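You operate a simulated robot arm through the tools that you are given. There is no shell and no other tool.

You are at the controls of a simulated robot arm. One attempt, no reset.

JOB
Put one 35 g portion and one yolk in the TASTE cup.
Fine: the cup stays on the slide, pulled out.

It is judged by the outcome, as a careful person would: the job done as asked, and still so three seconds after it is handed in. It fails if anything else is knocked over, pushed out of place, dropped, spilled or broken.

ROBOT AND FRAMES
A 7-joint arm with a two-finger gripper, fixed in place. Base frame: the origin is at the foot of the arm, x ahead of it, y to its left, z up; the work surface is at about z = 0. Lengths are in mm, angles in degrees, forces in N, time in s.
With the tool pointing down near the work surface it reaches from about 220 to 560 mm from the base axis. Its first joint turns from -166.0 to 166.0 degrees. Payload 1.2 kg.
Tool frame: the origin (TCP) lies between the finger pads and is the grasp point; the fingertips stand 22 mm ahead of it; z points along the fingers, y is the line along which they close. Largest opening 92 mm; the body of the gripper starts 65 mm behind the TCP.
Orientation is told as [roll, pitch, yaw] about the base's x, y, z axes, in that order, counted from this pose: with the fingers straight down and closing along the base's y, the tool's x points along the base's -x, its y along +y and its z along -z.

CONTROLS
- The arm moves only by the tool send_rows. Its arguments are lists of equal length, an entry for each row: "rotation": the turn, a rotation vector about the tool's x, y, z in degrees, a list of three; "linear": the shift along the tool's x, y, z in mm, a list of three; "grip": the opening in per cent of the stroke, from 0 (shut) to 100 (fully open). In form: {"rotation": [[rx, ry, rz], ...], "linear": [[tx, ty, tz], ...], "grip": [grip, ...]}. A call has 1 to 20 rows; each row shifts and turns the commanded pose from where the row before left it, along the tool's axes as they then stand. A row lasts 0.2 s, in which the tool goes at most 50 mm and 8.6 degrees; a call with a longer step from one row to the next is refused whole, and so is a gripper value outside its range. Where a pose cannot be reached the arm comes as near as it can. A force on the tool above 50 N (or 10 N above the force at the start of the call, whichever is more), or a blocked arm, ends the call early, and 0.2 s more pass. Each finger halts on what it meets, pressing with about 26 N; the grip force reading is that of the motor and also rises with nothing between the fingers. The clock runs only during rows and for 0.2 s after the last one: add rows that do not move to give the fingers time. It gives the time, the measured TCP pose, the force on the tool (base axes), the opening and the grip force at its end, in the units of the frame above (readings bear some noise), with the torque about the TCP (base axes, N m) and any sound that the robot's microphone picked up.
- Cameras (640 x 400 px; columns grow to the right, rows downward): "scene" is fixed at [401.6, -499.1, 739.2]; the picture's right is [0.99, -0.14, 0.00], its down [-0.08, -0.55, -0.83] and it looks along [0.12, 0.82, -0.56] (base axes); focal length 315 px, centre (320, 200). "wrist" rides on the gripper at [71, 19, -102] in the tool frame; the picture's right is [-0.26, 0.96, 0.00], its down [-0.75, -0.21, -0.62] and it looks along [-0.60, -0.16, 0.78] (tool axes); focal length 280 px, centre (320, 200). There is no depth. A picture from a camera that has moved, and an enlarged one, comes with that camera's place and axes in the base frame and with its lens.
- capture(camera): a new picture of that camera. It takes no simulated time.
- inspect(camera, box): a new picture of the part [left, top, right, bottom] of that camera's present view, enlarged. It takes no simulated time.
- job_done(): hands the job in; it is judged then, once.

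Nothing tells you positions but the pictures and the camera data. Unless the task says otherwise, let go and move clear before handing in.

The tools are called as a command line: name --argument value ..., lists and objects as JSON in quotes. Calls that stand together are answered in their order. send_rows: Moves the arm, as the interface text tells. Its arguments: {"type":"object","properties":{"rotation":{"type":"array","items":{"type":"array","items":{"type":"number"}}},"linear":{"type":"array","items":{"type":"array","items":{"type":"number"}}},"grip":{"type":"array","items":{"type":"number"}}},"required":["rotation","linear","grip"]} The other tools are called the same way: capture (camera) takes a picture; inspect (camera, box) takes an enlarged picture of a part of a camera's view; job_done () hands the job in.

At the start:

```text
clock: 0.0
position: [317.0, 100.7, 422.7]
ee_rot: [-0.1, -0.1, 0.1]
contact_force: [0.1, -0.2, -0.4]
torque: [-0.03, 0.0, -0.01]
gripper_width: 92.0
grasp_force: 0.1
```

scene: 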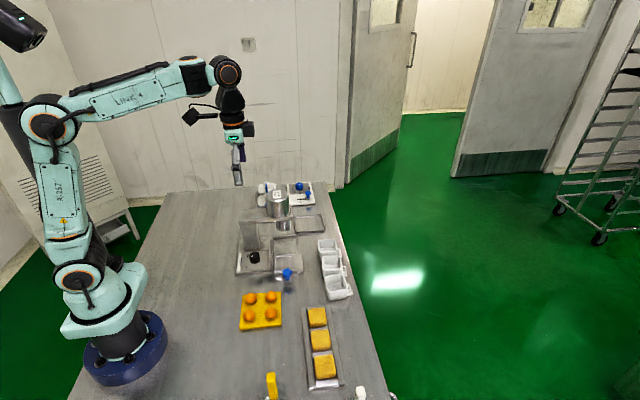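
wrist: 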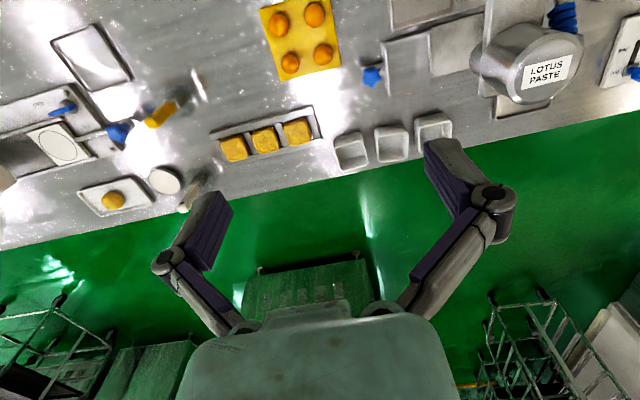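

I see a bench with a lotus-paste dispenser, a yolk tray, cakes in a tray, some cups and other fixtures. I'll enlarge the pictures to identify each item before moving.

inspect --camera "scene" --box '[220, 170, 360, 260]'

inspect --camera "scene" --box '[220, 240, 400, 400]'

inspect --camera "wrist" --box '[0, 0, 240, 240]'

inspect --camera "wrist" --box '[340, 0, 640, 180]'

inspect --camera "wrist" --box '[180, 0, 480, 190]'

```text
4.44 times, centred on (290, 215) of scene
camera zoom: at [401.6, -499.1, 739.2], right [0.99, -0.14, 0.0], down [-0.08, -0.55, -0.83], along [0.12, 0.82, -0.56], focal length 1401 px, centre (453, 133)
```

zoom: 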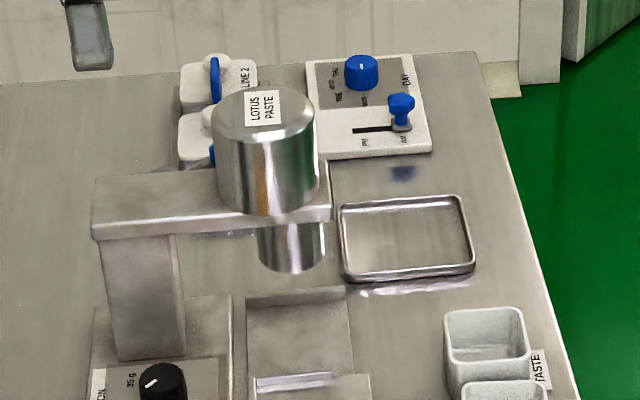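

```text
2.50 times, centred on (310, 320) of scene
camera zoom: at [401.6, -499.1, 739.2], right [0.99, -0.14, 0.0], down [-0.08, -0.55, -0.83], along [0.12, 0.82, -0.56], focal length 788 px, centre (345, -100)
```

zoom: 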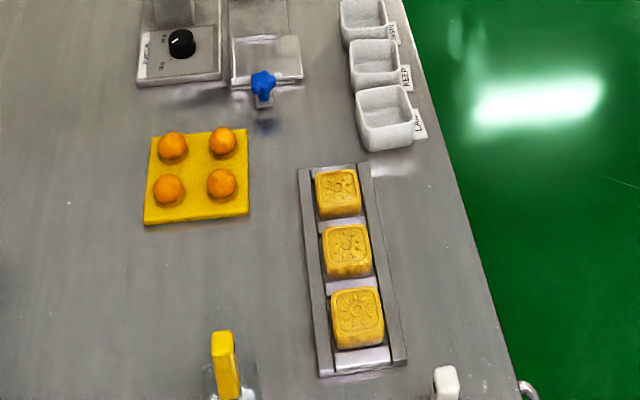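

```text
1.67 times, centred on (120, 120) of wrist
camera zoom: at [245.2, 120.0, 525.1], right [0.26, 0.97, 0.0], down [0.75, -0.2, 0.63], along [0.6, -0.16, -0.78], focal length 467 px, centre (653, 333)
```

zoom: 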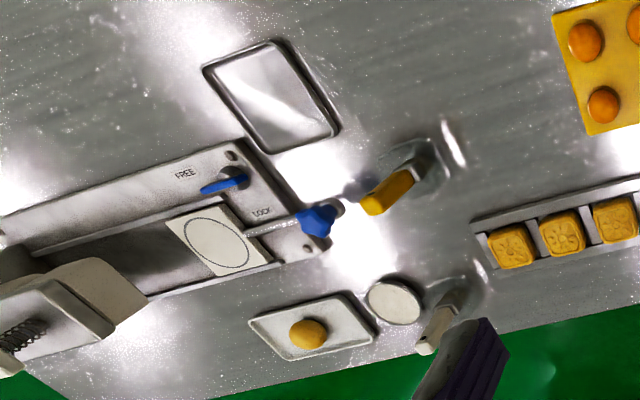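

```text
2.13 times, centred on (490, 90) of wrist
camera zoom: at [245.2, 120.0, 525.1], right [0.26, 0.97, 0.0], down [0.75, -0.2, 0.63], along [0.6, -0.16, -0.78], focal length 598 px, centre (-43, 435)
```

zoom: 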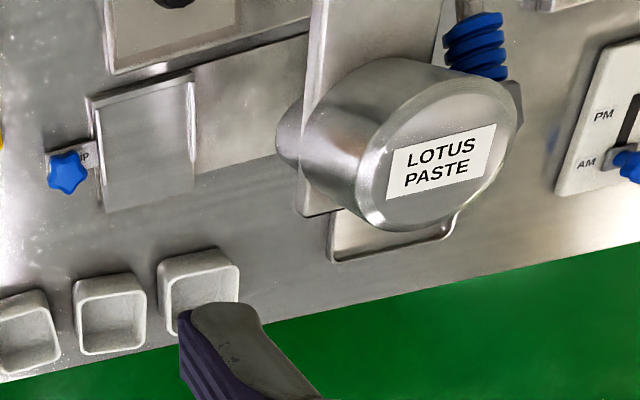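

```text
2.11 times, centred on (330, 95) of wrist
camera zoom: at [245.2, 120.0, 525.1], right [0.26, 0.97, 0.0], down [0.75, -0.2, 0.63], along [0.6, -0.16, -0.78], focal length 590 px, centre (299, 421)
```

zoom: 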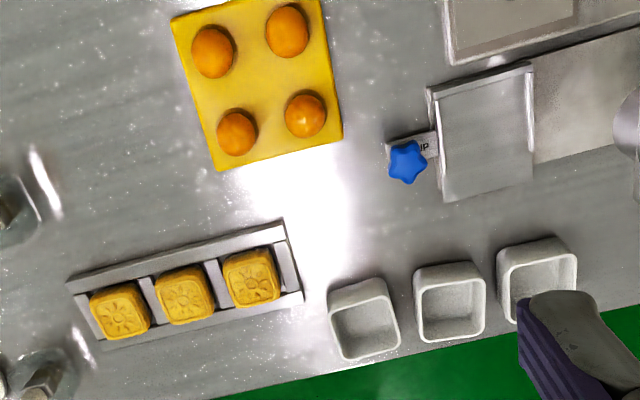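

The bench holds a LOTUS PASTE depositor with a dose knob, a slide with a blue handle, three cups (TASTE, KEEP, LAB), a yolk tray and other stations. I'll turn the wrist to look at the depositor from its front while staying high.

send_rows --rotation '[[0, 0, -8.2], [0, 0, -8.2], [0, 0, -8.2], [0, 0, -8.2], [0, 0, -8.2], [0, 0, -8.2], [0, 0, -8.2], [0, 0, -8.2], [0, 0, -8.2], [0, 0, -8.2], [0, 0, -8.0]]' --linear '[[0, 0, 0], [0, 0, 0], [0, 0, 0], [0, 0, 0], [0, 0, 0], [0, 0, 0], [0, 0, 0], [0, 0, 0], [0, 0, 0], [0, 0, 0], [0, 0, 0]]' --grip '[100, 100, 100, 100, 100, 100, 100, 100, 100, 100, 100]'

capture --camera "wrist"

```text
clock: 2.4
position: [317.3, 101.3, 423.1]
ee_rot: [-0.1, 0.2, 90.1]
contact_force: [-0.5, -0.3, -0.2]
torque: [-0.02, 0.03, 0.01]
gripper_width: 91.9
grasp_force: 0.0
```

```text
taken
camera wrist: at [297.7, 30.1, 525.4], right [-0.97, 0.26, 0.0], down [0.2, 0.76, 0.62], along [0.16, 0.6, -0.78], focal length 280 px, centre (320, 200)
```

wrist: 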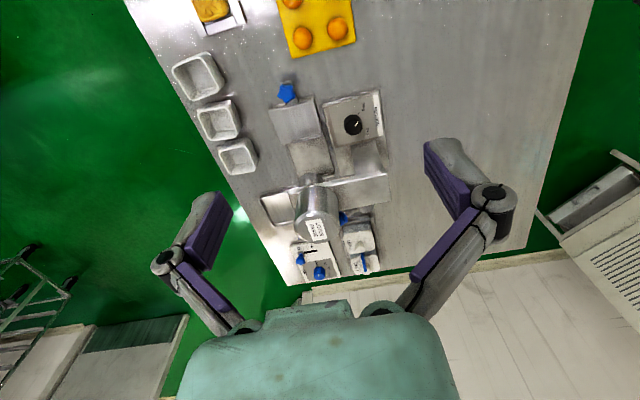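

inspect --camera "wrist" --box '[230, 70, 410, 190]'

inspect --camera "wrist" --box '[230, 180, 410, 290]'

inspect --camera "wrist" --box '[150, 40, 290, 190]'

```text
3.33 times, centred on (320, 130) of wrist
camera zoom: at [297.7, 30.1, 525.4], right [-0.97, 0.26, 0.0], down [0.2, 0.76, 0.62], along [0.16, 0.6, -0.78], focal length 935 px, centre (320, 433)
```

zoom: 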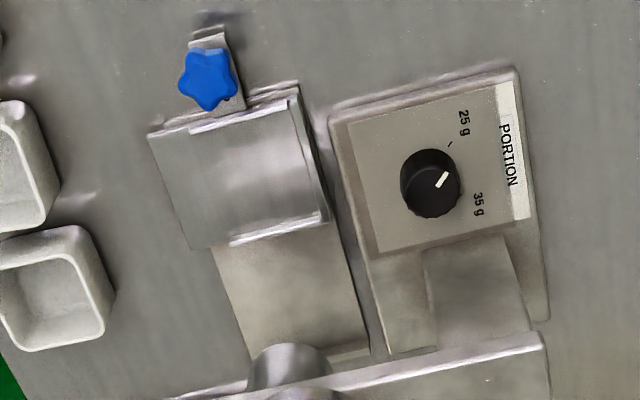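

```text
3.56 times, centred on (320, 235) of wrist
camera zoom: at [297.7, 30.1, 525.4], right [-0.97, 0.26, 0.0], down [0.2, 0.76, 0.62], along [0.16, 0.6, -0.78], focal length 997 px, centre (320, 76)
```

zoom: 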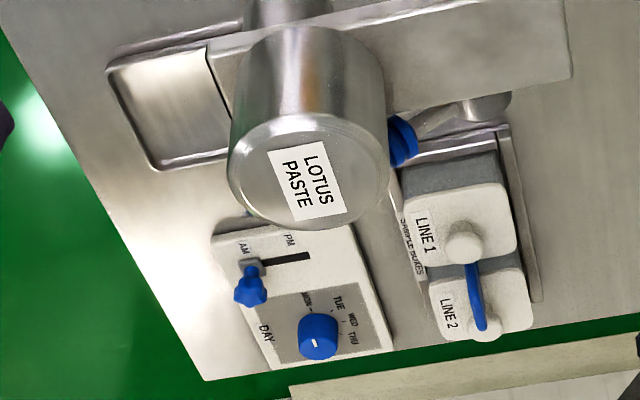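

```text
2.67 times, centred on (220, 115) of wrist
camera zoom: at [297.7, 30.1, 525.4], right [-0.97, 0.26, 0.0], down [0.2, 0.76, 0.62], along [0.16, 0.6, -0.78], focal length 748 px, centre (587, 427)
```

zoom: 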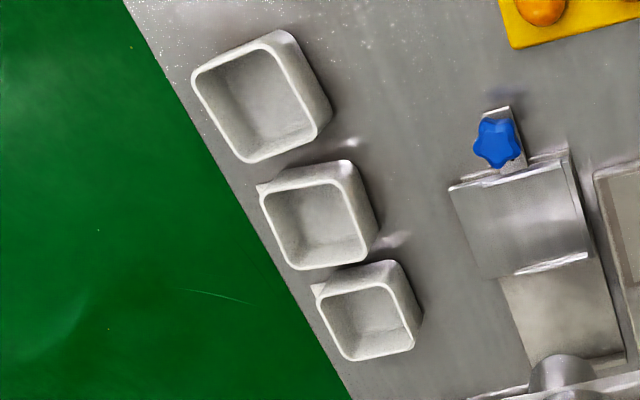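

The dial reads PORTION with 25 g and 35 g marks, and the slide sits beside it with a star handle. I'll lower the camera for a closer view of the pointer, the slide label and the trigger mechanism.

send_rows --rotation '[[0, 0, 0], [0, 0, 0], [0, 0, 0], [0, 0, 0], [0, 0, 0], [0, 0, 0]]' --linear '[[0, -3, 32], [0, -3, 32], [0, -3, 32], [0, -3, 32], [0, -3, 32], [0, -3, 30]]' --grip '[100, 100, 100, 100, 100, 100]'

capture --camera "wrist"

inspect --camera "wrist" --box '[220, 80, 420, 220]'

```text
clock: 3.8
position: [335.1, 99.5, 234.4]
ee_rot: [-0.1, 0.0, 90.1]
contact_force: [-0.9, 0.5, -0.4]
torque: [-0.04, 0.03, -0.03]
gripper_width: 91.6
grasp_force: 0.1
```

```text
taken
camera wrist: at [315.4, 28.5, 336.4], right [-0.97, 0.26, 0.0], down [0.2, 0.75, 0.62], along [0.16, 0.6, -0.78], focal length 280 px, centre (320, 200)
```

wrist: 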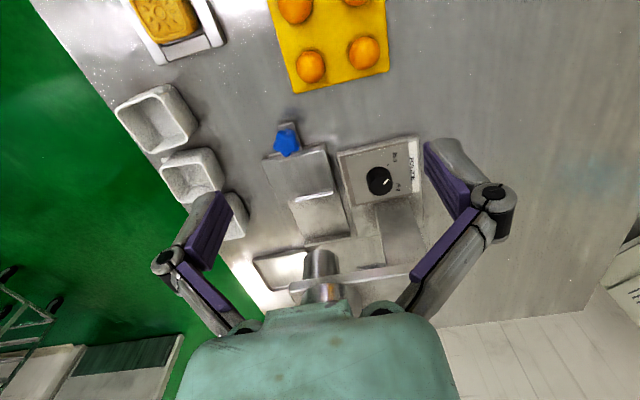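

```text
2.86 times, centred on (320, 150) of wrist
camera zoom: at [315.4, 28.5, 336.4], right [-0.97, 0.26, 0.0], down [0.2, 0.75, 0.62], along [0.16, 0.6, -0.78], focal length 801 px, centre (320, 343)
```

zoom: 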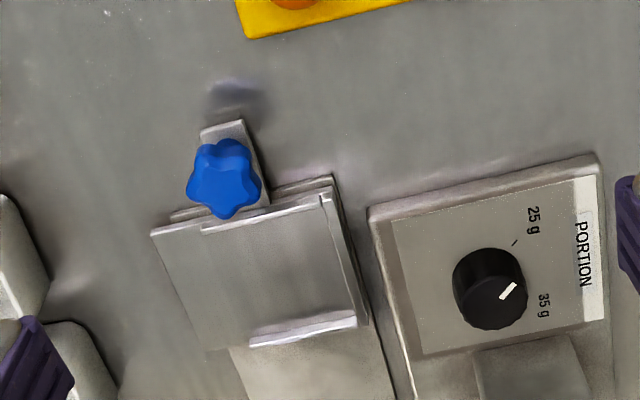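

The pointer appears to sit on the 25 g tick. I'll zoom in with both cameras to confirm the 35 g direction and see how the depositor triggers.

inspect --camera "scene" --box '[230, 230, 300, 290]'

inspect --camera "wrist" --box '[330, 130, 430, 200]'

inspect --camera "scene" --box '[230, 175, 330, 240]'

inspect --camera "wrist" --box '[230, 180, 430, 310]'

```text
6.67 times, centred on (265, 260) of scene
camera zoom: at [401.6, -499.1, 739.2], right [0.99, -0.14, 0.0], down [-0.08, -0.55, -0.83], along [0.12, 0.82, -0.56], focal length 2101 px, centre (687, -200)
```

zoom: 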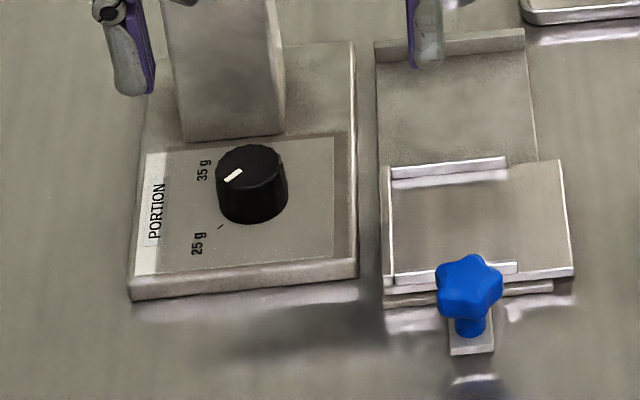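

```text
5.71 times, centred on (380, 165) of wrist
camera zoom: at [315.4, 28.5, 336.4], right [-0.97, 0.26, 0.0], down [0.2, 0.75, 0.62], along [0.16, 0.6, -0.78], focal length 1602 px, centre (-23, 400)
```

zoom: 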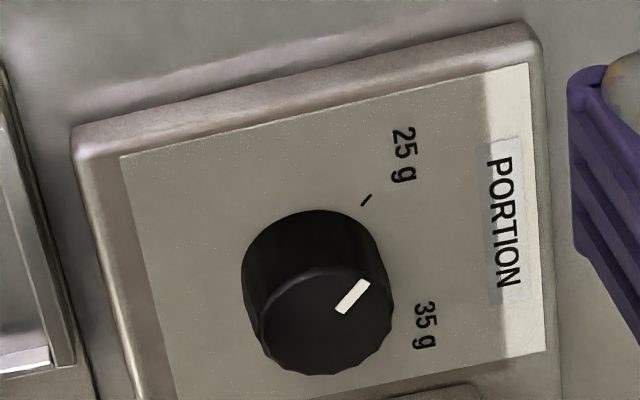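

```text
6.15 times, centred on (280, 208) of scene
camera zoom: at [401.6, -499.1, 739.2], right [0.99, -0.14, 0.0], down [-0.08, -0.55, -0.83], along [0.12, 0.82, -0.56], focal length 1939 px, centre (566, 154)
```

zoom: 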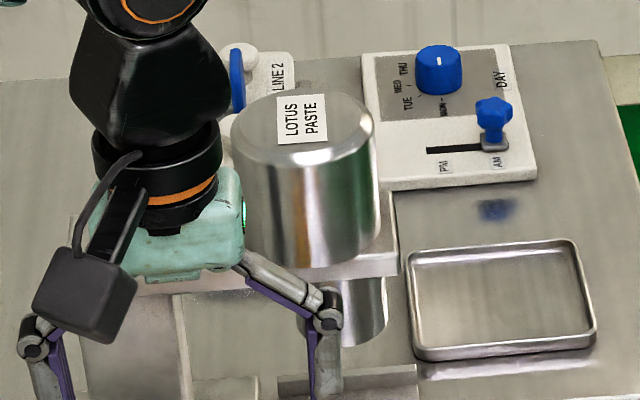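

```text
3.08 times, centred on (330, 245) of wrist
camera zoom: at [315.4, 28.5, 336.4], right [-0.97, 0.26, 0.0], down [0.2, 0.75, 0.62], along [0.16, 0.6, -0.78], focal length 863 px, centre (289, 62)
```

zoom: 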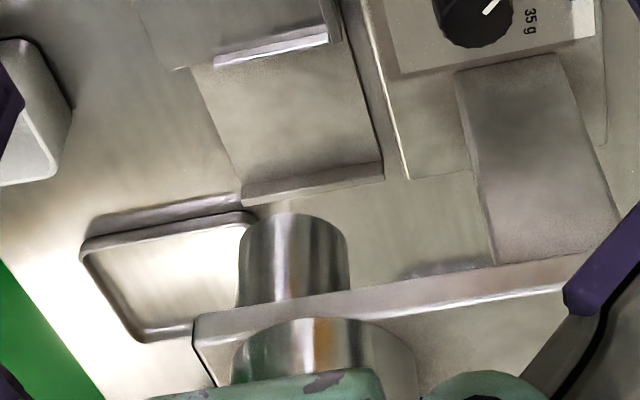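

Pointer is at 25 g (about 225°) and 35 g is at about 135°, so the dial needs a quarter turn clockwise. I'll raise the arm and look over the hopper for a lever or trigger, and at the rear boxes.

send_rows --rotation '[[0, 0, 0], [0, 0, 0], [0, 0, 0], [0, 0, 0], [0, 0, 0], [0, 0, 0], [0, 0, 0], [0, 0, 0]]' --linear '[[0, 0, -40], [0, 0, -40], [0, 0, -40], [0, 0, -40], [-30, 5, -10], [-30, 5, 0], [-30, 5, 0], [-30, 5, 0]]' --grip '[100, 100, 100, 100, 100, 100, 100, 100]'

capture --camera "wrist"

inspect --camera "wrist" --box '[200, 60, 420, 220]'

```text
clock: 5.6
position: [314.0, 221.3, 404.0]
ee_rot: [-0.1, 0.1, 90.1]
contact_force: [-0.5, -0.3, -0.2]
torque: [0.02, -0.01, -0.01]
gripper_width: 92.1
grasp_force: 0.2
```

```text
taken
camera wrist: at [294.3, 149.5, 506.0], right [-0.97, 0.26, 0.0], down [0.2, 0.75, 0.62], along [0.16, 0.6, -0.78], focal length 280 px, centre (320, 200)
```

wrist: 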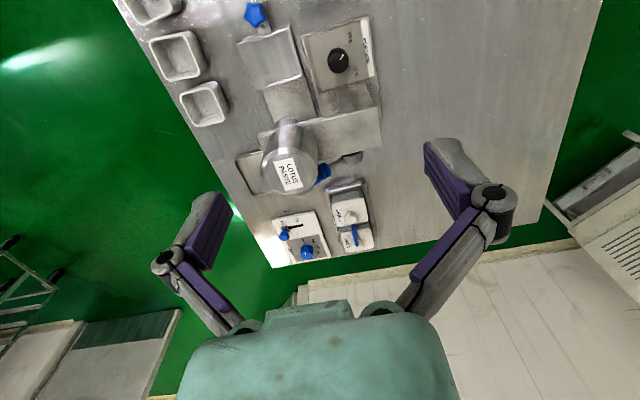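

```text
2.50 times, centred on (310, 140) of wrist
camera zoom: at [294.3, 149.5, 506.0], right [-0.97, 0.26, 0.0], down [0.2, 0.75, 0.62], along [0.16, 0.6, -0.78], focal length 701 px, centre (345, 350)
```

zoom: 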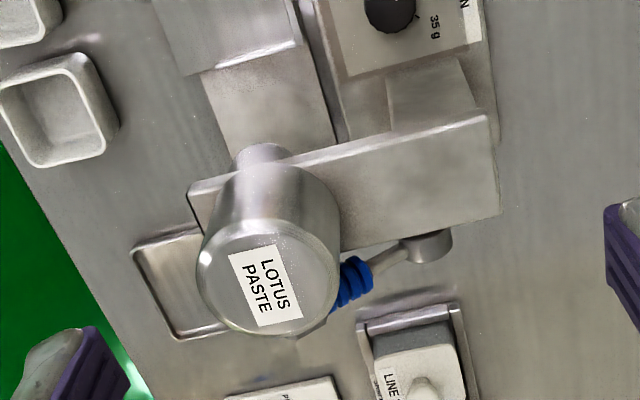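

There's a lever with a blue grip behind the hopper arm, perhaps the dispense lever. I'll look at it from the robot's side.

send_rows --rotation '[[0, 0, 0], [0, 0, 0], [0, 0, 0], [0, 0, 0], [0, 0, 8.2], [0, 0, 8.2], [0, 0, 8.2], [0, 0, 8.2], [0, 0, 8.2], [0, 0, 8.2], [0, 0, 8.2], [0, 0, 8.2], [0, 0, 8.2], [0, 0, 8.2], [0, 0, 8.2]]' --linear '[[-20, 30, 0], [-20, 30, 0], [-20, 30, 0], [-20, 30, 0], [0, 0, 0], [0, 0, 0], [0, 0, 0], [0, 0, 0], [0, 0, 0], [0, 0, 0], [0, 0, 0], [0, 0, 0], [0, 0, 0], [0, 0, 0], [0, 0, 0]]' --grip '[100, 100, 100, 100, 100, 100, 100, 100, 100, 100, 100, 100, 100, 100, 100]'

capture --camera "wrist"

inspect --camera "wrist" --box '[280, 60, 480, 220]'

```text
clock: 8.8
position: [195.2, 302.3, 403.9]
ee_rot: [-0.1, 0.0, -0.3]
contact_force: [1.0, -0.2, -0.4]
torque: [-0.02, 0.0, -0.02]
gripper_width: 91.9
grasp_force: 0.1
```

```text
taken
camera wrist: at [123.2, 320.4, 505.1], right [0.27, 0.96, 0.0], down [0.75, -0.21, 0.63], along [0.6, -0.17, -0.78], focal length 280 px, centre (320, 200)
```

wrist: 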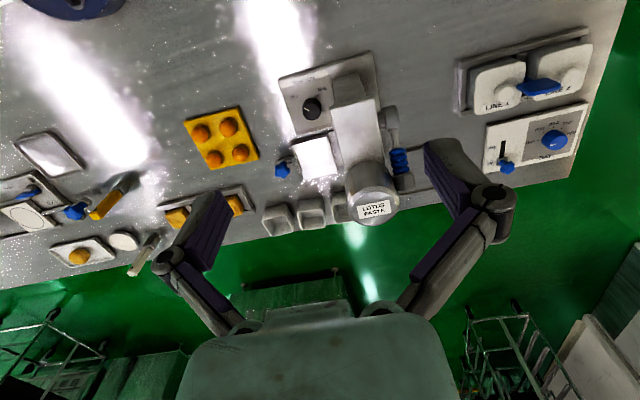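

```text
2.50 times, centred on (380, 140) of wrist
camera zoom: at [123.2, 320.4, 505.1], right [0.27, 0.96, 0.0], down [0.75, -0.21, 0.63], along [0.6, -0.17, -0.78], focal length 701 px, centre (170, 350)
```

zoom: 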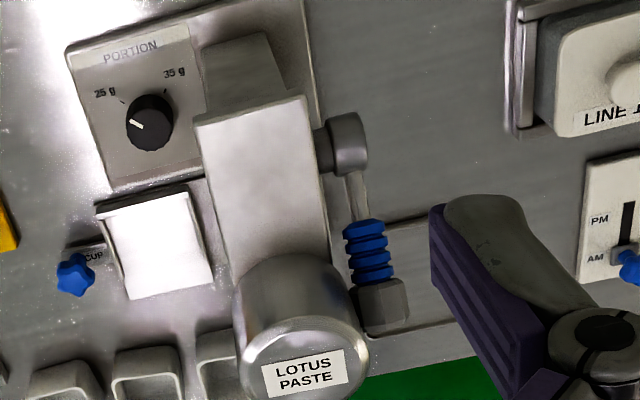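

The slide handle is labelled CUP, and a lever with a blue grip is pivoted behind the hopper arm at roughly (283→388, 372, 159). I'll get a lower side view of it to understand how it moves.

send_rows --rotation '[[0, 0, 0], [0, 0, 0], [0, 0, 0], [0, 0, 0], [0, 0, 0], [0, 0, 0]]' --linear '[[1, 15, 29], [1, 15, 29], [1, 15, 29], [1, 15, 29], [1, 15, 29], [0, 13, 29]]' --grip '[100, 100, 100, 100, 100, 100]'

capture --camera "wrist"

inspect --camera "wrist" --box '[230, 160, 450, 300]'

```text
clock: 10.2
position: [187.8, 390.5, 226.8]
ee_rot: [-0.2, -0.1, -0.1]
contact_force: [-0.5, -1.1, 0.3]
torque: [-0.01, 0.0, 0.04]
gripper_width: 91.9
grasp_force: 0.1
```

```text
taken
camera wrist: at [115.5, 409.0, 329.2], right [0.26, 0.96, 0.0], down [0.75, -0.2, 0.63], along [0.6, -0.17, -0.78], focal length 280 px, centre (320, 200)
```

wrist: 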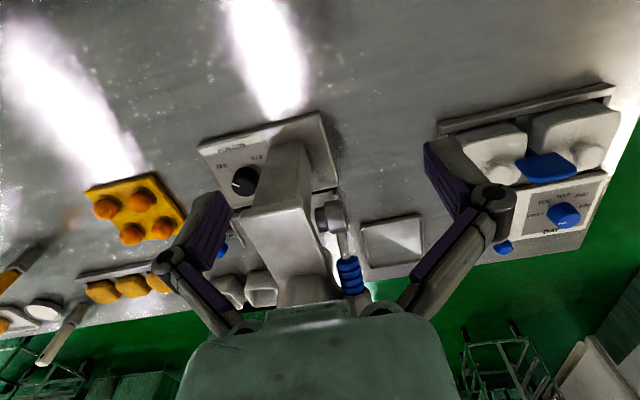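

```text
2.86 times, centred on (340, 230) of wrist
camera zoom: at [115.5, 409.0, 329.2], right [0.26, 0.96, 0.0], down [0.75, -0.2, 0.63], along [0.6, -0.17, -0.78], focal length 801 px, centre (263, 114)
```

zoom: 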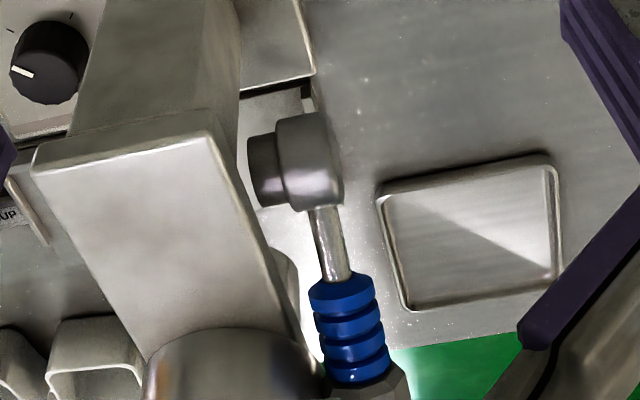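

The lever is raised about 37° (boss near (301,376,119), grip near (352,375,157)), so it pulls downward to dispense. Next I'll get a close view of the dial from the robot side to fix its position exactly.

send_rows --rotation '[[0, 0, 0], [0, 0, 0], [0, 0, 0], [0, 0, 0], [0, 0, 0]]' --linear '[[-2, -25, 13], [-2, -25, 13], [-2, -25, 13], [-3, -25, 14], [-3, -25, 14]]' --grip '[100, 100, 100, 100, 100]'

capture --camera "wrist"

inspect --camera "wrist" --box '[270, 130, 410, 230]'

```text
clock: 11.4
position: [201.8, 262.5, 161.0]
ee_rot: [-0.1, 0.0, -0.1]
contact_force: [0.2, -0.8, -0.4]
torque: [0.01, 0.01, -0.01]
gripper_width: 92.0
grasp_force: 0.0
```

```text
taken
camera wrist: at [130.8, 280.6, 261.7], right [0.26, 0.96, 0.0], down [0.75, -0.21, 0.63], along [0.6, -0.17, -0.78], focal length 280 px, centre (320, 200)
```

wrist: 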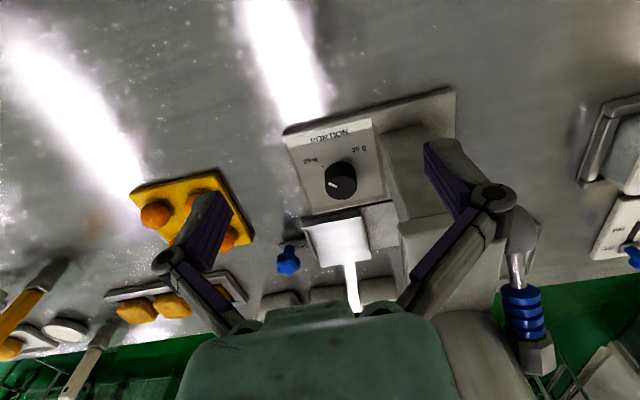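

```text
4.00 times, centred on (340, 180) of wrist
camera zoom: at [130.8, 280.6, 261.7], right [0.26, 0.96, 0.0], down [0.75, -0.21, 0.63], along [0.6, -0.17, -0.78], focal length 1122 px, centre (240, 280)
```

zoom: 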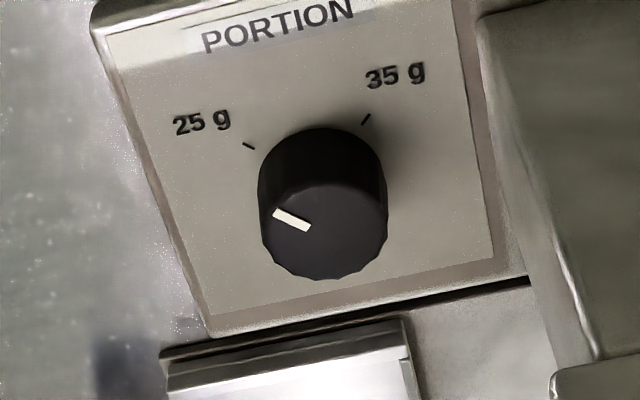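

The dial top is at (294.8, 257.7, 37), 31 mm across, with 25 g at 225° and 35 g at 135°. I'll turn it in two 45° strokes so the gripper stays clear of the column, starting by moving above it with yaw about 112°.

send_rows --rotation '[[0, 0, 0], [0, 0, 0], [0, 0, -8.05], [0, 0, -8.05], [0, 0, -8.05], [0, 0, -8.05], [0, 0, -8.05], [0, 0, -8.05], [0, 0, -8.05], [0, 0, -8.05], [0, 0, -8.05], [0, 0, -8.05], [0, 0, -8.05], [0, 0, -8.05], [0, 0, -8.05], [0, 0, -8.05]]' --linear '[[0, 0, -35], [0, 0, -35], [0, 0, 0], [0, 0, 0], [0, 0, 0], [0, 0, 0], [0, 0, 0], [0, 0, 0], [0, 0, 0], [0, 0, 0], [0, 0, 0], [0, 0, 0], [0, 0, 0], [0, 0, 0], [0, 0, 0], [0, 0, 0]]' --grip '[100, 100, 80, 65, 65, 65, 65, 65, 65, 65, 65, 65, 65, 65, 65, 65]'

send_rows --rotation '[[0, 0, 0], [0, 0, 0], [0, 0, 0], [0, 0, 0], [0, 0, 0], [0, 0, 0]]' --linear '[[10, -21, 0], [10, -21, 0], [10, -21, 0], [10, -21, 0], [0, 0, 40], [0, 0, 40]]' --grip '[65, 65, 65, 65, 65, 65]'

capture --camera "wrist"

capture --camera "scene"

```text
clock: 14.8
position: [202.3, 264.5, 231.9]
ee_rot: [0.0, 0.0, 112.8]
contact_force: [0.3, -0.3, 0.4]
torque: [-0.04, -0.02, 0.02]
gripper_width: 59.6
grasp_force: 0.2
```

```text
clock: 16.2
position: [294.8, 259.6, 153.0]
ee_rot: [0.0, 0.1, 112.4]
contact_force: [-0.1, 0.0, -1.2]
torque: [-0.01, 0.03, 0.0]
gripper_width: 59.5
grasp_force: 0.0
```

```text
taken
camera wrist: at [303.3, 186.4, 253.5], right [-0.99, -0.13, 0.0], down [-0.1, 0.77, 0.62], along [-0.08, 0.62, -0.78], focal length 280 px, centre (320, 200)
```

wrist: 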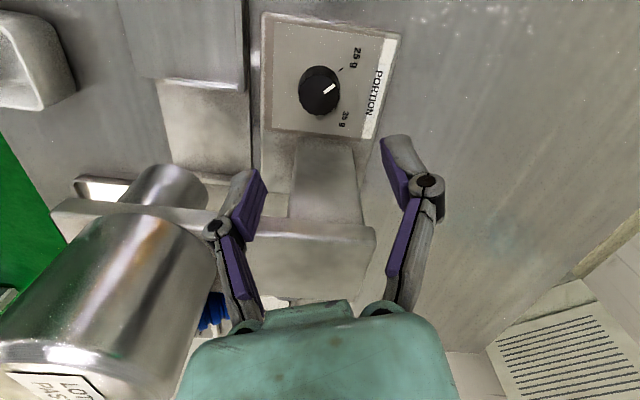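

```text
taken
```

scene: 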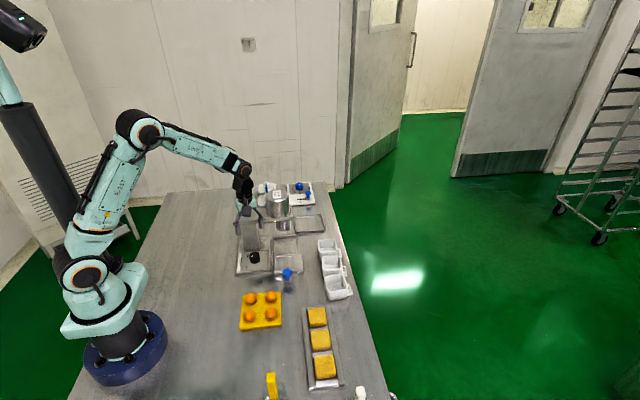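

The dial sits on the tool axis in this view. I'll zoom in to check alignment before descending.

inspect --camera "wrist" --box '[260, 50, 380, 130]'

```text
5.00 times, centred on (320, 90) of wrist
camera zoom: at [303.3, 186.4, 253.5], right [-0.99, -0.13, 0.0], down [-0.1, 0.77, 0.62], along [-0.08, 0.62, -0.78], focal length 1402 px, centre (320, 750)
```

zoom: 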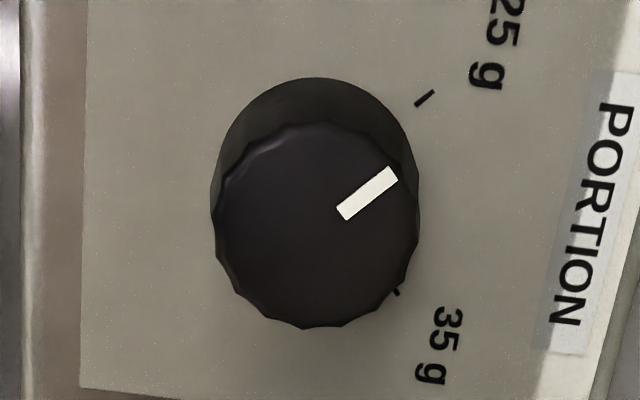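

Alignment is within about 2.5 mm; I'll shift slightly, descend so the fingertips straddle the dial, then close.

send_rows --rotation '[[0, 0, 0], [0, 0, 0], [0, 0, 0], [0, 0, 0], [0, 0, 0], [0, 0, 0], [0, 0, 0]]' --linear '[[2.1, 0, 30], [0, 0, 30], [0, 0, 25], [0, 0, 15], [0, 0, 12], [0, 0, 0], [0, 0, 0]]' --grip '[65, 65, 65, 65, 65, 65, 65]'

capture --camera "wrist"

```text
clock: 17.0
position: [294.7, 256.1, 73.1]
ee_rot: [-0.1, 0.0, 112.8]
contact_force: [-5.5, -8.3, 17.3]
torque: [1.36, -0.32, 0.31]
gripper_width: 59.8
grasp_force: 0.1
stopped in row 4: the force on the tool passed its limit at 97 N (the readings are from after the stop); the commanded pose is now the measured one
```

```text
taken
camera wrist: at [304.5, 183.5, 175.4], right [-0.99, -0.13, 0.0], down [-0.1, 0.77, 0.63], along [-0.08, 0.62, -0.78], focal length 280 px, centre (320, 200)
```

wrist: 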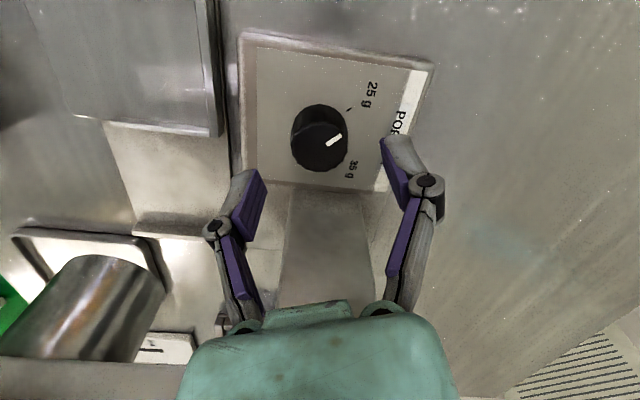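

The descent stopped at z≈73 with a contact; the torque suggests the gripper body touched the top front edge of the hopper arm. I'll look at it with the scene camera before doing anything.

inspect --camera "scene" --box '[210, 140, 330, 290]'

```text
2.67 times, centred on (270, 215) of scene
camera zoom: at [401.6, -499.1, 739.2], right [0.99, -0.14, 0.0], down [-0.08, -0.55, -0.83], along [0.12, 0.82, -0.56], focal length 840 px, centre (453, 160)
```

zoom: 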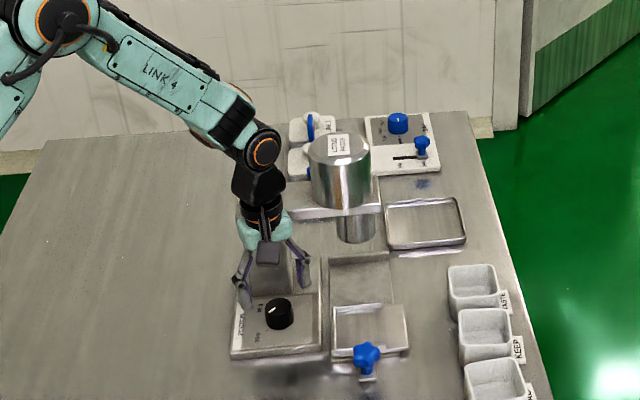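

The dial is untouched; the gripper's body met the front top edge of the hopper arm. I'll back up and lean the tool 20° away from the arm (about the closing axis), which keeps the pads square on the dial.

send_rows --rotation '[[0, 0, 0], [0, 0, 0], [0, -5, 0], [0, -5, 0], [0, -5, 0], [0, -5, 0], [0, 0, 0]]' --linear '[[0, 0, -20], [0, 0, -20], [0, 0, 0], [0, 0, 0], [0, 0, 0], [0, 0, 0], [0, 0, 0]]' --grip '[65, 65, 65, 65, 65, 65, 65]'

capture --camera "wrist"

```text
clock: 18.6
position: [295.6, 256.4, 112.7]
ee_rot: [-0.1, -20.0, 112.8]
contact_force: [-0.8, 0.1, 0.0]
torque: [-0.02, 0.04, 0.01]
gripper_width: 59.7
grasp_force: 0.1
```

```text
taken
camera wrist: at [316.1, 155.3, 184.4], right [-0.99, -0.15, 0.09], down [0.0, 0.53, 0.85], along [-0.17, 0.83, -0.53], focal length 280 px, centre (320, 200)
```

wrist: 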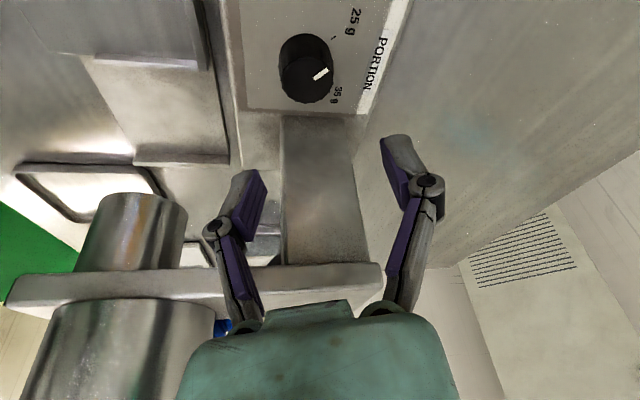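

The tilted pose clears the arm and the dial is in view. I'll descend straight down over the dial.

send_rows --rotation '[[0, 0, 0], [0, 0, 0], [0, 0, 0], [0, 0, 0], [0, 0, 0], [0, 0, 0]]' --linear '[[8.5, 0, 20], [8.5, 0, 20], [5.5, 0, 13], [3.4, 0, 8], [2.4, 0, 6.1], [0, 0, 0]]' --grip '[65, 65, 65, 65, 65, 65]'

capture --camera "wrist"

```text
clock: 20.0
position: [297.0, 254.9, 39.4]
ee_rot: [-0.1, -20.0, 112.8]
contact_force: [0.6, 0.4, 0.8]
torque: [0.01, 0.0, -0.01]
gripper_width: 59.8
grasp_force: 0.1
```

```text
taken
camera wrist: at [317.9, 153.1, 111.2], right [-0.99, -0.15, 0.09], down [0.0, 0.53, 0.85], along [-0.17, 0.83, -0.53], focal length 280 px, centre (320, 200)
```

wrist: 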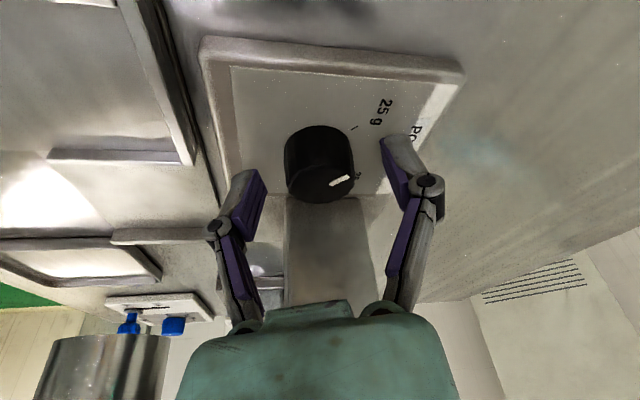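

The dial is between the fingers. I'll close on it and make the first 45° clockwise stroke.

send_rows --rotation '[[0, 0, 0], [0, 0, 0], [0, 0, 0]]' --linear '[[0, 0, 0], [0, 0, 0], [0, 0, 0]]' --grip '[20, 20, 20]'

capture --camera "wrist"

```text
clock: 20.8
position: [297.5, 255.2, 40.5]
ee_rot: [-0.1, -20.0, 112.7]
contact_force: [-0.9, -4.0, 10.2]
torque: [-0.06, 0.06, 0.0]
gripper_width: 32.3
grasp_force: 27.5
```

```text
taken
camera wrist: at [318.0, 153.0, 111.6], right [-0.99, -0.15, 0.09], down [0.0, 0.53, 0.85], along [-0.17, 0.83, -0.53], focal length 280 px, centre (320, 200)
```

wrist: 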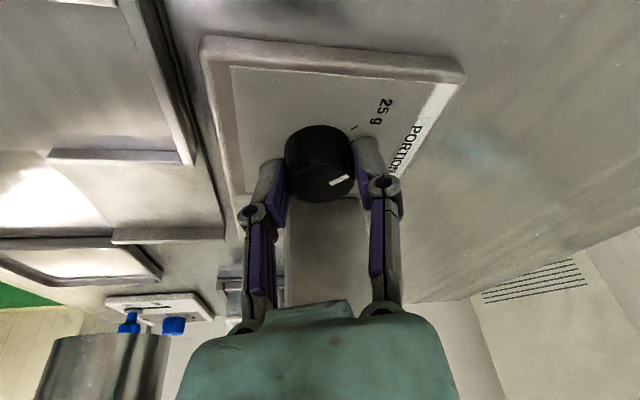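

Gripped at 32 mm with a light press on the panel. I'll ease up slightly and turn 45°.

send_rows --rotation '[[0, 0, 0], [2.565, 0, 7.048], [2.565, 0, 7.048], [2.565, 0, 7.048], [2.565, 0, 7.048], [2.565, 0, 7.048], [2.565, 0, 7.048], [0, 0, 0]]' --linear '[[-0.6, 0, -1.6], [0, 0.4, 0], [0, 0.4, 0], [0, 0.4, 0], [0, 0.4, 0], [0, 0.4, 0], [0, 0.4, 0], [0, 0, 0]]' --grip '[20, 20, 20, 20, 20, 20, 20, 20]'

capture --camera "wrist"

```text
clock: 22.6
position: [295.0, 254.2, 42.4]
ee_rot: [-0.1, -20.3, 67.8]
contact_force: [6.3, 3.4, 1.9]
torque: [-0.18, 0.08, -0.03]
gripper_width: 31.9
grasp_force: 28.0
```

```text
taken
camera wrist: at [237.2, 166.7, 113.2], right [-0.8, 0.59, 0.09], down [0.37, 0.38, 0.85], along [0.47, 0.71, -0.52], focal length 280 px, centre (320, 200)
```

wrist: 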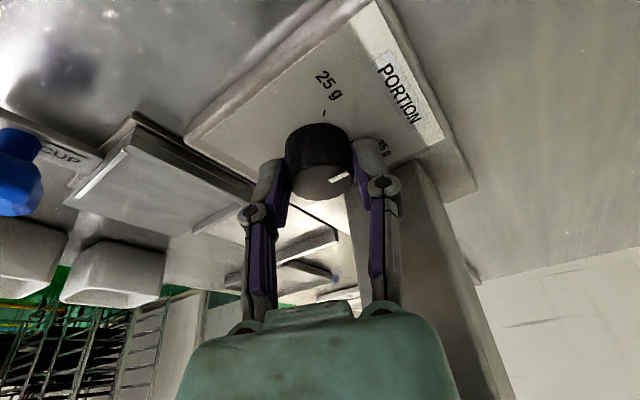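

The dial followed the fingers by 45°. I'll release, lift, swing back 45°, lower and re-grip.

send_rows --rotation '[[0, 0, 0], [0, 0, 0], [0, 0, 0], [0, 0, 0], [-2.565, 0, -7.048], [-2.565, 0, -7.048], [-2.565, 0, -7.048], [-2.565, 0, -7.048], [-2.565, 0, -7.048], [-2.565, 0, -7.048], [0, 0, 0], [0, 0, 0], [0, 0, 0], [0, 0, 0]]' --linear '[[0, 0, 0], [0, 0, 0], [-5.13, 0, -14.1], [-5.13, 0, -14.1], [0, -0.4, 0], [0, -0.4, 0], [0, -0.4, 0], [0, -0.4, 0], [0, -0.4, 0], [0, -0.4, 0], [0, 0, 0], [5.13, 0, 14.1], [5.13, 0, 14.1], [0, 0, 0]]' --grip '[60, 60, 60, 60, 60, 60, 60, 60, 60, 60, 60, 60, 60, 60]'

capture --camera "wrist"

```text
clock: 25.6
position: [296.2, 254.1, 42.3]
ee_rot: [-0.1, -20.0, 112.7]
contact_force: [0.4, -0.3, -0.1]
torque: [0.01, 0.01, 0.02]
gripper_width: 55.0
grasp_force: 0.0
```

```text
taken
camera wrist: at [316.3, 151.8, 113.4], right [-0.99, -0.15, 0.09], down [0.0, 0.53, 0.85], along [-0.17, 0.83, -0.53], focal length 280 px, centre (320, 200)
```

wrist: 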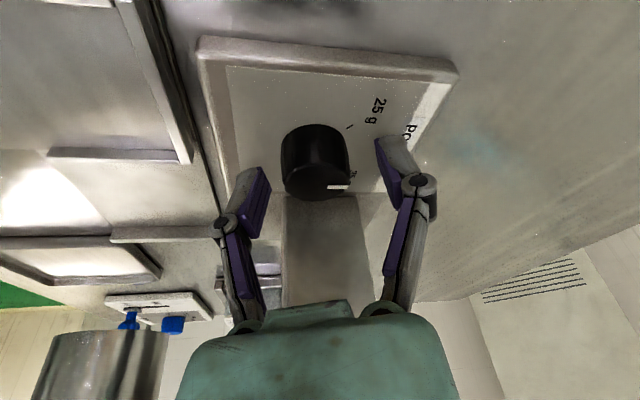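

The pointer now sits midway (about 180°). Closing again and turning another 45°.

send_rows --rotation '[[0, 0, 0], [0, 0, 0], [0, 0, 0], [2.565, 0, 7.048], [2.565, 0, 7.048], [2.565, 0, 7.048], [2.565, 0, 7.048], [2.565, 0, 7.048], [2.565, 0, 7.048], [0, 0, 0], [0, 0, 0], [0, 0, 0], [0, 0, 0], [0, 0, 0], [0, 0, 0]]' --linear '[[0, 0, 0], [0, 0, 0], [0, 0, 0], [0, 0.4, 0], [0, 0.4, 0], [0, 0.4, 0], [0, 0.4, 0], [0, 0.4, 0], [0, 0.4, 0], [0, 0, 0], [0, 0, 0], [0, 0, 0], [-5.13, 0, -14.1], [-8, 0, -22], [-8, 0, -22]]' --grip '[20, 20, 20, 20, 20, 20, 20, 20, 20, 20, 60, 60, 60, 60, 60]'

capture --camera "wrist"

inspect --camera "scene" --box '[230, 230, 300, 290]'

```text
clock: 28.8
position: [294.4, 254.8, 104.1]
ee_rot: [0.0, -20.1, 67.8]
contact_force: [0.0, 0.1, 0.7]
torque: [0.0, -0.01, 0.0]
gripper_width: 55.0
grasp_force: 0.0
```

```text
taken
camera wrist: at [237.5, 167.1, 175.5], right [-0.8, 0.59, 0.09], down [0.38, 0.38, 0.84], along [0.47, 0.71, -0.53], focal length 280 px, centre (320, 200)
```

wrist: 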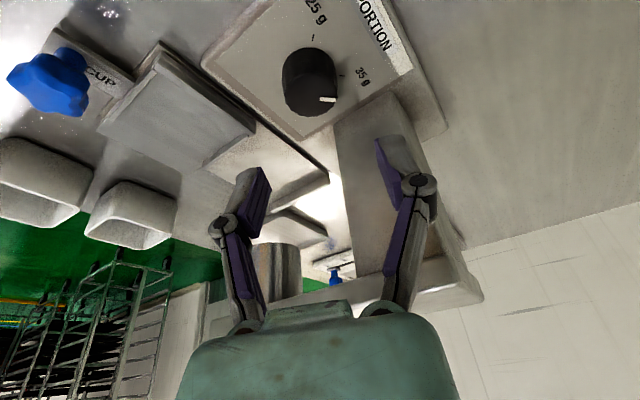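

```text
6.67 times, centred on (265, 260) of scene
camera zoom: at [401.6, -499.1, 739.2], right [0.99, -0.14, 0.0], down [-0.08, -0.55, -0.83], along [0.12, 0.82, -0.56], focal length 2101 px, centre (687, -200)
```

zoom: 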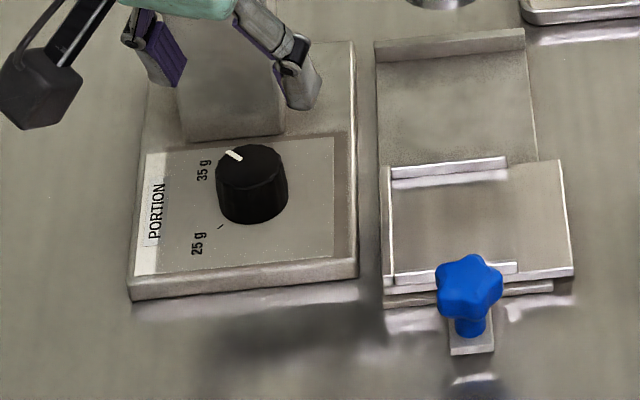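

The dial looks to be on 35 g. I'll zoom in and compute the pointer angle.

inspect --camera "wrist" --box '[250, 20, 390, 130]'

```text
3.64 times, centred on (320, 75) of wrist
camera zoom: at [237.5, 167.1, 175.5], right [-0.8, 0.59, 0.09], down [0.38, 0.38, 0.84], along [0.47, 0.71, -0.53], focal length 1020 px, centre (320, 654)
```

zoom: 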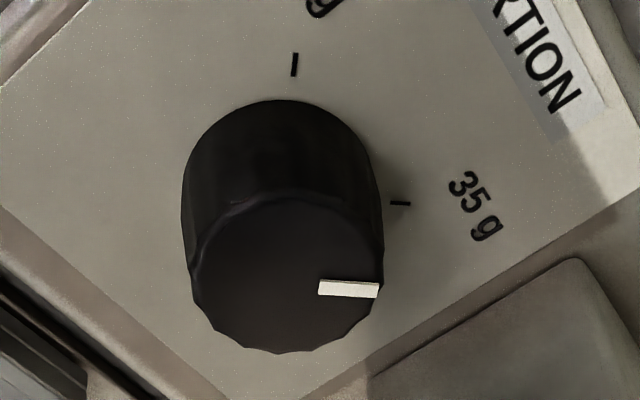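

The dial is set on 35 g (pointer ≈134°). Now I'll rise, level the tool, and go over to look at the cups up close.

send_rows --rotation '[[0, 0, 0], [0, 0, 0], [0, 0, 0], [0, 0, 0], [0, 5, 0], [0, 5, 0], [0, 5, 0], [0, 5, 0], [0, 0, 8.47], [0, 0, 8.47], [0, 0, 8.47], [0, 0, 8.47], [0, 0, 8.47], [0, 0, 8.47], [0, 0, 8.47], [0, 0, 8.47]]' --linear '[[-14.5, 0, -40], [-14.5, 0, -40], [-14.5, 0, -40], [-14.5, 0, -40], [0, 0, 0], [0, 0, 0], [0, 0, 0], [0, 0, 0], [0, 0, 0], [0, 0, 0], [0, 0, 0], [0, 0, 0], [0, 0, 0], [0, 0, 0], [0, 0, 0], [0, 0, 0]]' --grip '[60, 60, 60, 60, 60, 60, 60, 60, 60, 60, 60, 60, 60, 60, 60, 60]'

send_rows --rotation '[[0, 0, 0], [0, 0, 0], [0, 0, 0], [0, 0, 0], [0, 0, 0]]' --linear '[[-27, -8, 0], [-27, -8, 0], [-27, -8, 0], [-27, -8, 0], [-27, -8, 0]]' --grip '[100, 100, 100, 100, 100]'

capture --camera "wrist"

```text
clock: 32.2
position: [294.2, 252.1, 273.8]
ee_rot: [0.0, 0.0, -0.2]
contact_force: [0.8, 0.3, 0.7]
torque: [0.0, -0.02, 0.04]
gripper_width: 55.2
grasp_force: 0.1
```

```text
clock: 33.4
position: [429.3, 211.4, 274.8]
ee_rot: [0.0, -0.2, 0.1]
contact_force: [0.9, 0.6, -0.6]
torque: [0.04, 0.02, 0.04]
gripper_width: 91.9
grasp_force: 0.0
```

```text
taken
camera wrist: at [357.8, 230.5, 376.1], right [0.26, 0.97, 0.0], down [0.75, -0.2, 0.63], along [0.6, -0.16, -0.78], focal length 280 px, centre (320, 200)
```

wrist: 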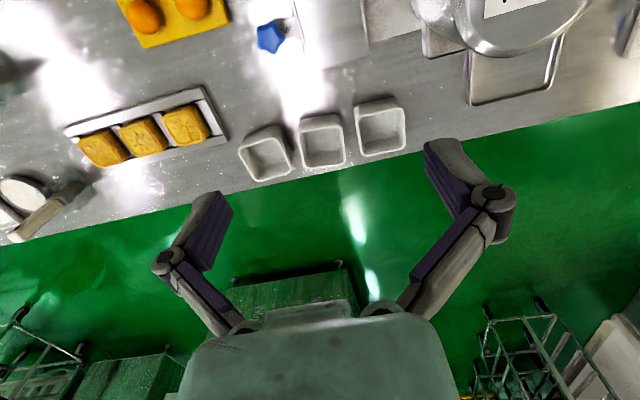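

inspect --camera "wrist" --box '[230, 80, 430, 200]'

inspect --camera "scene" --box '[300, 230, 370, 310]'

```text
3.20 times, centred on (330, 140) of wrist
camera zoom: at [357.8, 230.5, 376.1], right [0.26, 0.97, 0.0], down [0.75, -0.2, 0.63], along [0.6, -0.16, -0.78], focal length 897 px, centre (288, 392)
```

zoom: 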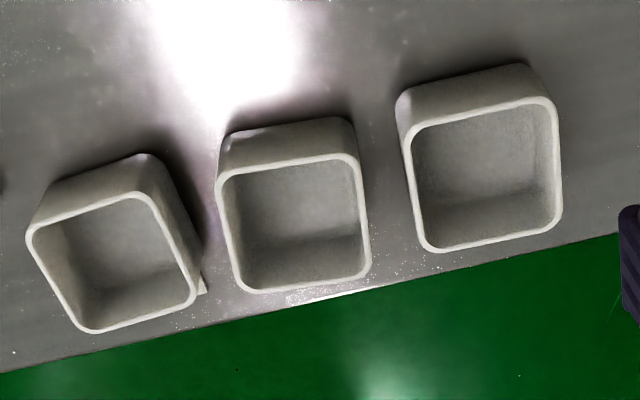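

```text
5.00 times, centred on (335, 270) of scene
camera zoom: at [401.6, -499.1, 739.2], right [0.99, -0.14, 0.0], down [-0.08, -0.55, -0.83], along [0.12, 0.82, -0.56], focal length 1576 px, centre (245, -150)
```

zoom: 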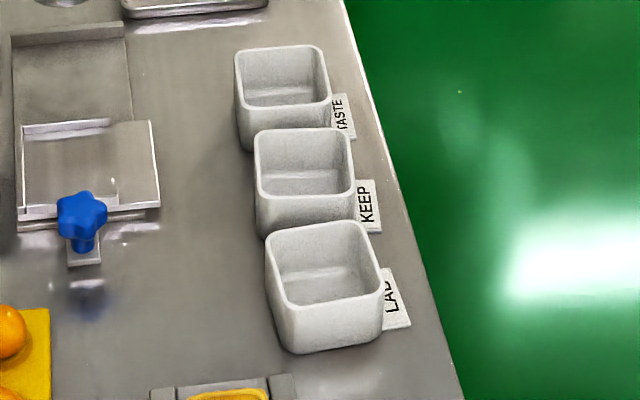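

The TASTE cup is the farthest of the three in y, around (531, 266), rim z≈38, about 58 mm square and nearly aligned with the base axes. I'll go closer for a precise measurement.

send_rows --rotation '[[0, 0, 0], [0, 0, 0], [0, 0, 0], [0, 0, 0]]' --linear '[[-10, 14, 0], [-10, 14, 10], [0, 10, 40], [0, 0, 45]]' --grip '[100, 100, 100, 100]'

capture --camera "wrist"

inspect --camera "wrist" --box '[230, 100, 430, 225]'

```text
clock: 34.4
position: [449.8, 252.2, 179.3]
ee_rot: [0.0, 0.0, 0.0]
contact_force: [0.1, 0.3, -0.3]
torque: [0.0, -0.02, -0.01]
gripper_width: 91.7
grasp_force: 0.0
```

```text
taken
camera wrist: at [378.3, 269.6, 280.8], right [0.26, 0.97, 0.0], down [0.75, -0.2, 0.63], along [0.6, -0.16, -0.78], focal length 280 px, centre (320, 200)
```

wrist: 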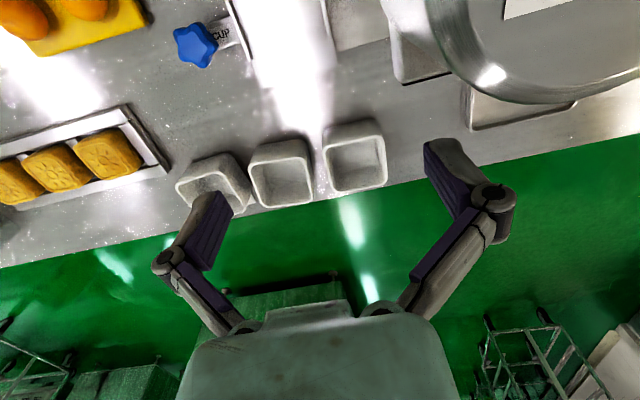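

```text
3.20 times, centred on (330, 162) of wrist
camera zoom: at [378.3, 269.6, 280.8], right [0.26, 0.97, 0.0], down [0.75, -0.2, 0.63], along [0.6, -0.16, -0.78], focal length 897 px, centre (288, 320)
```

zoom: 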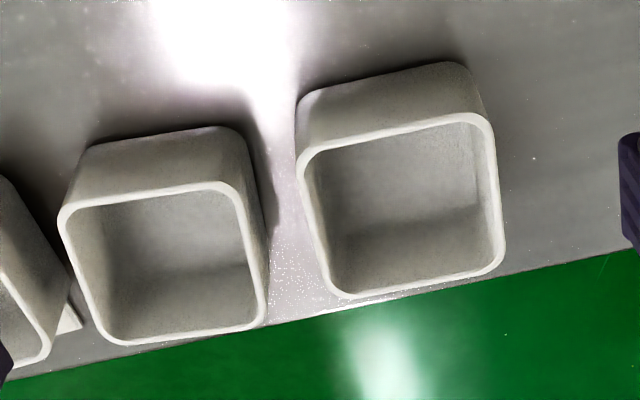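

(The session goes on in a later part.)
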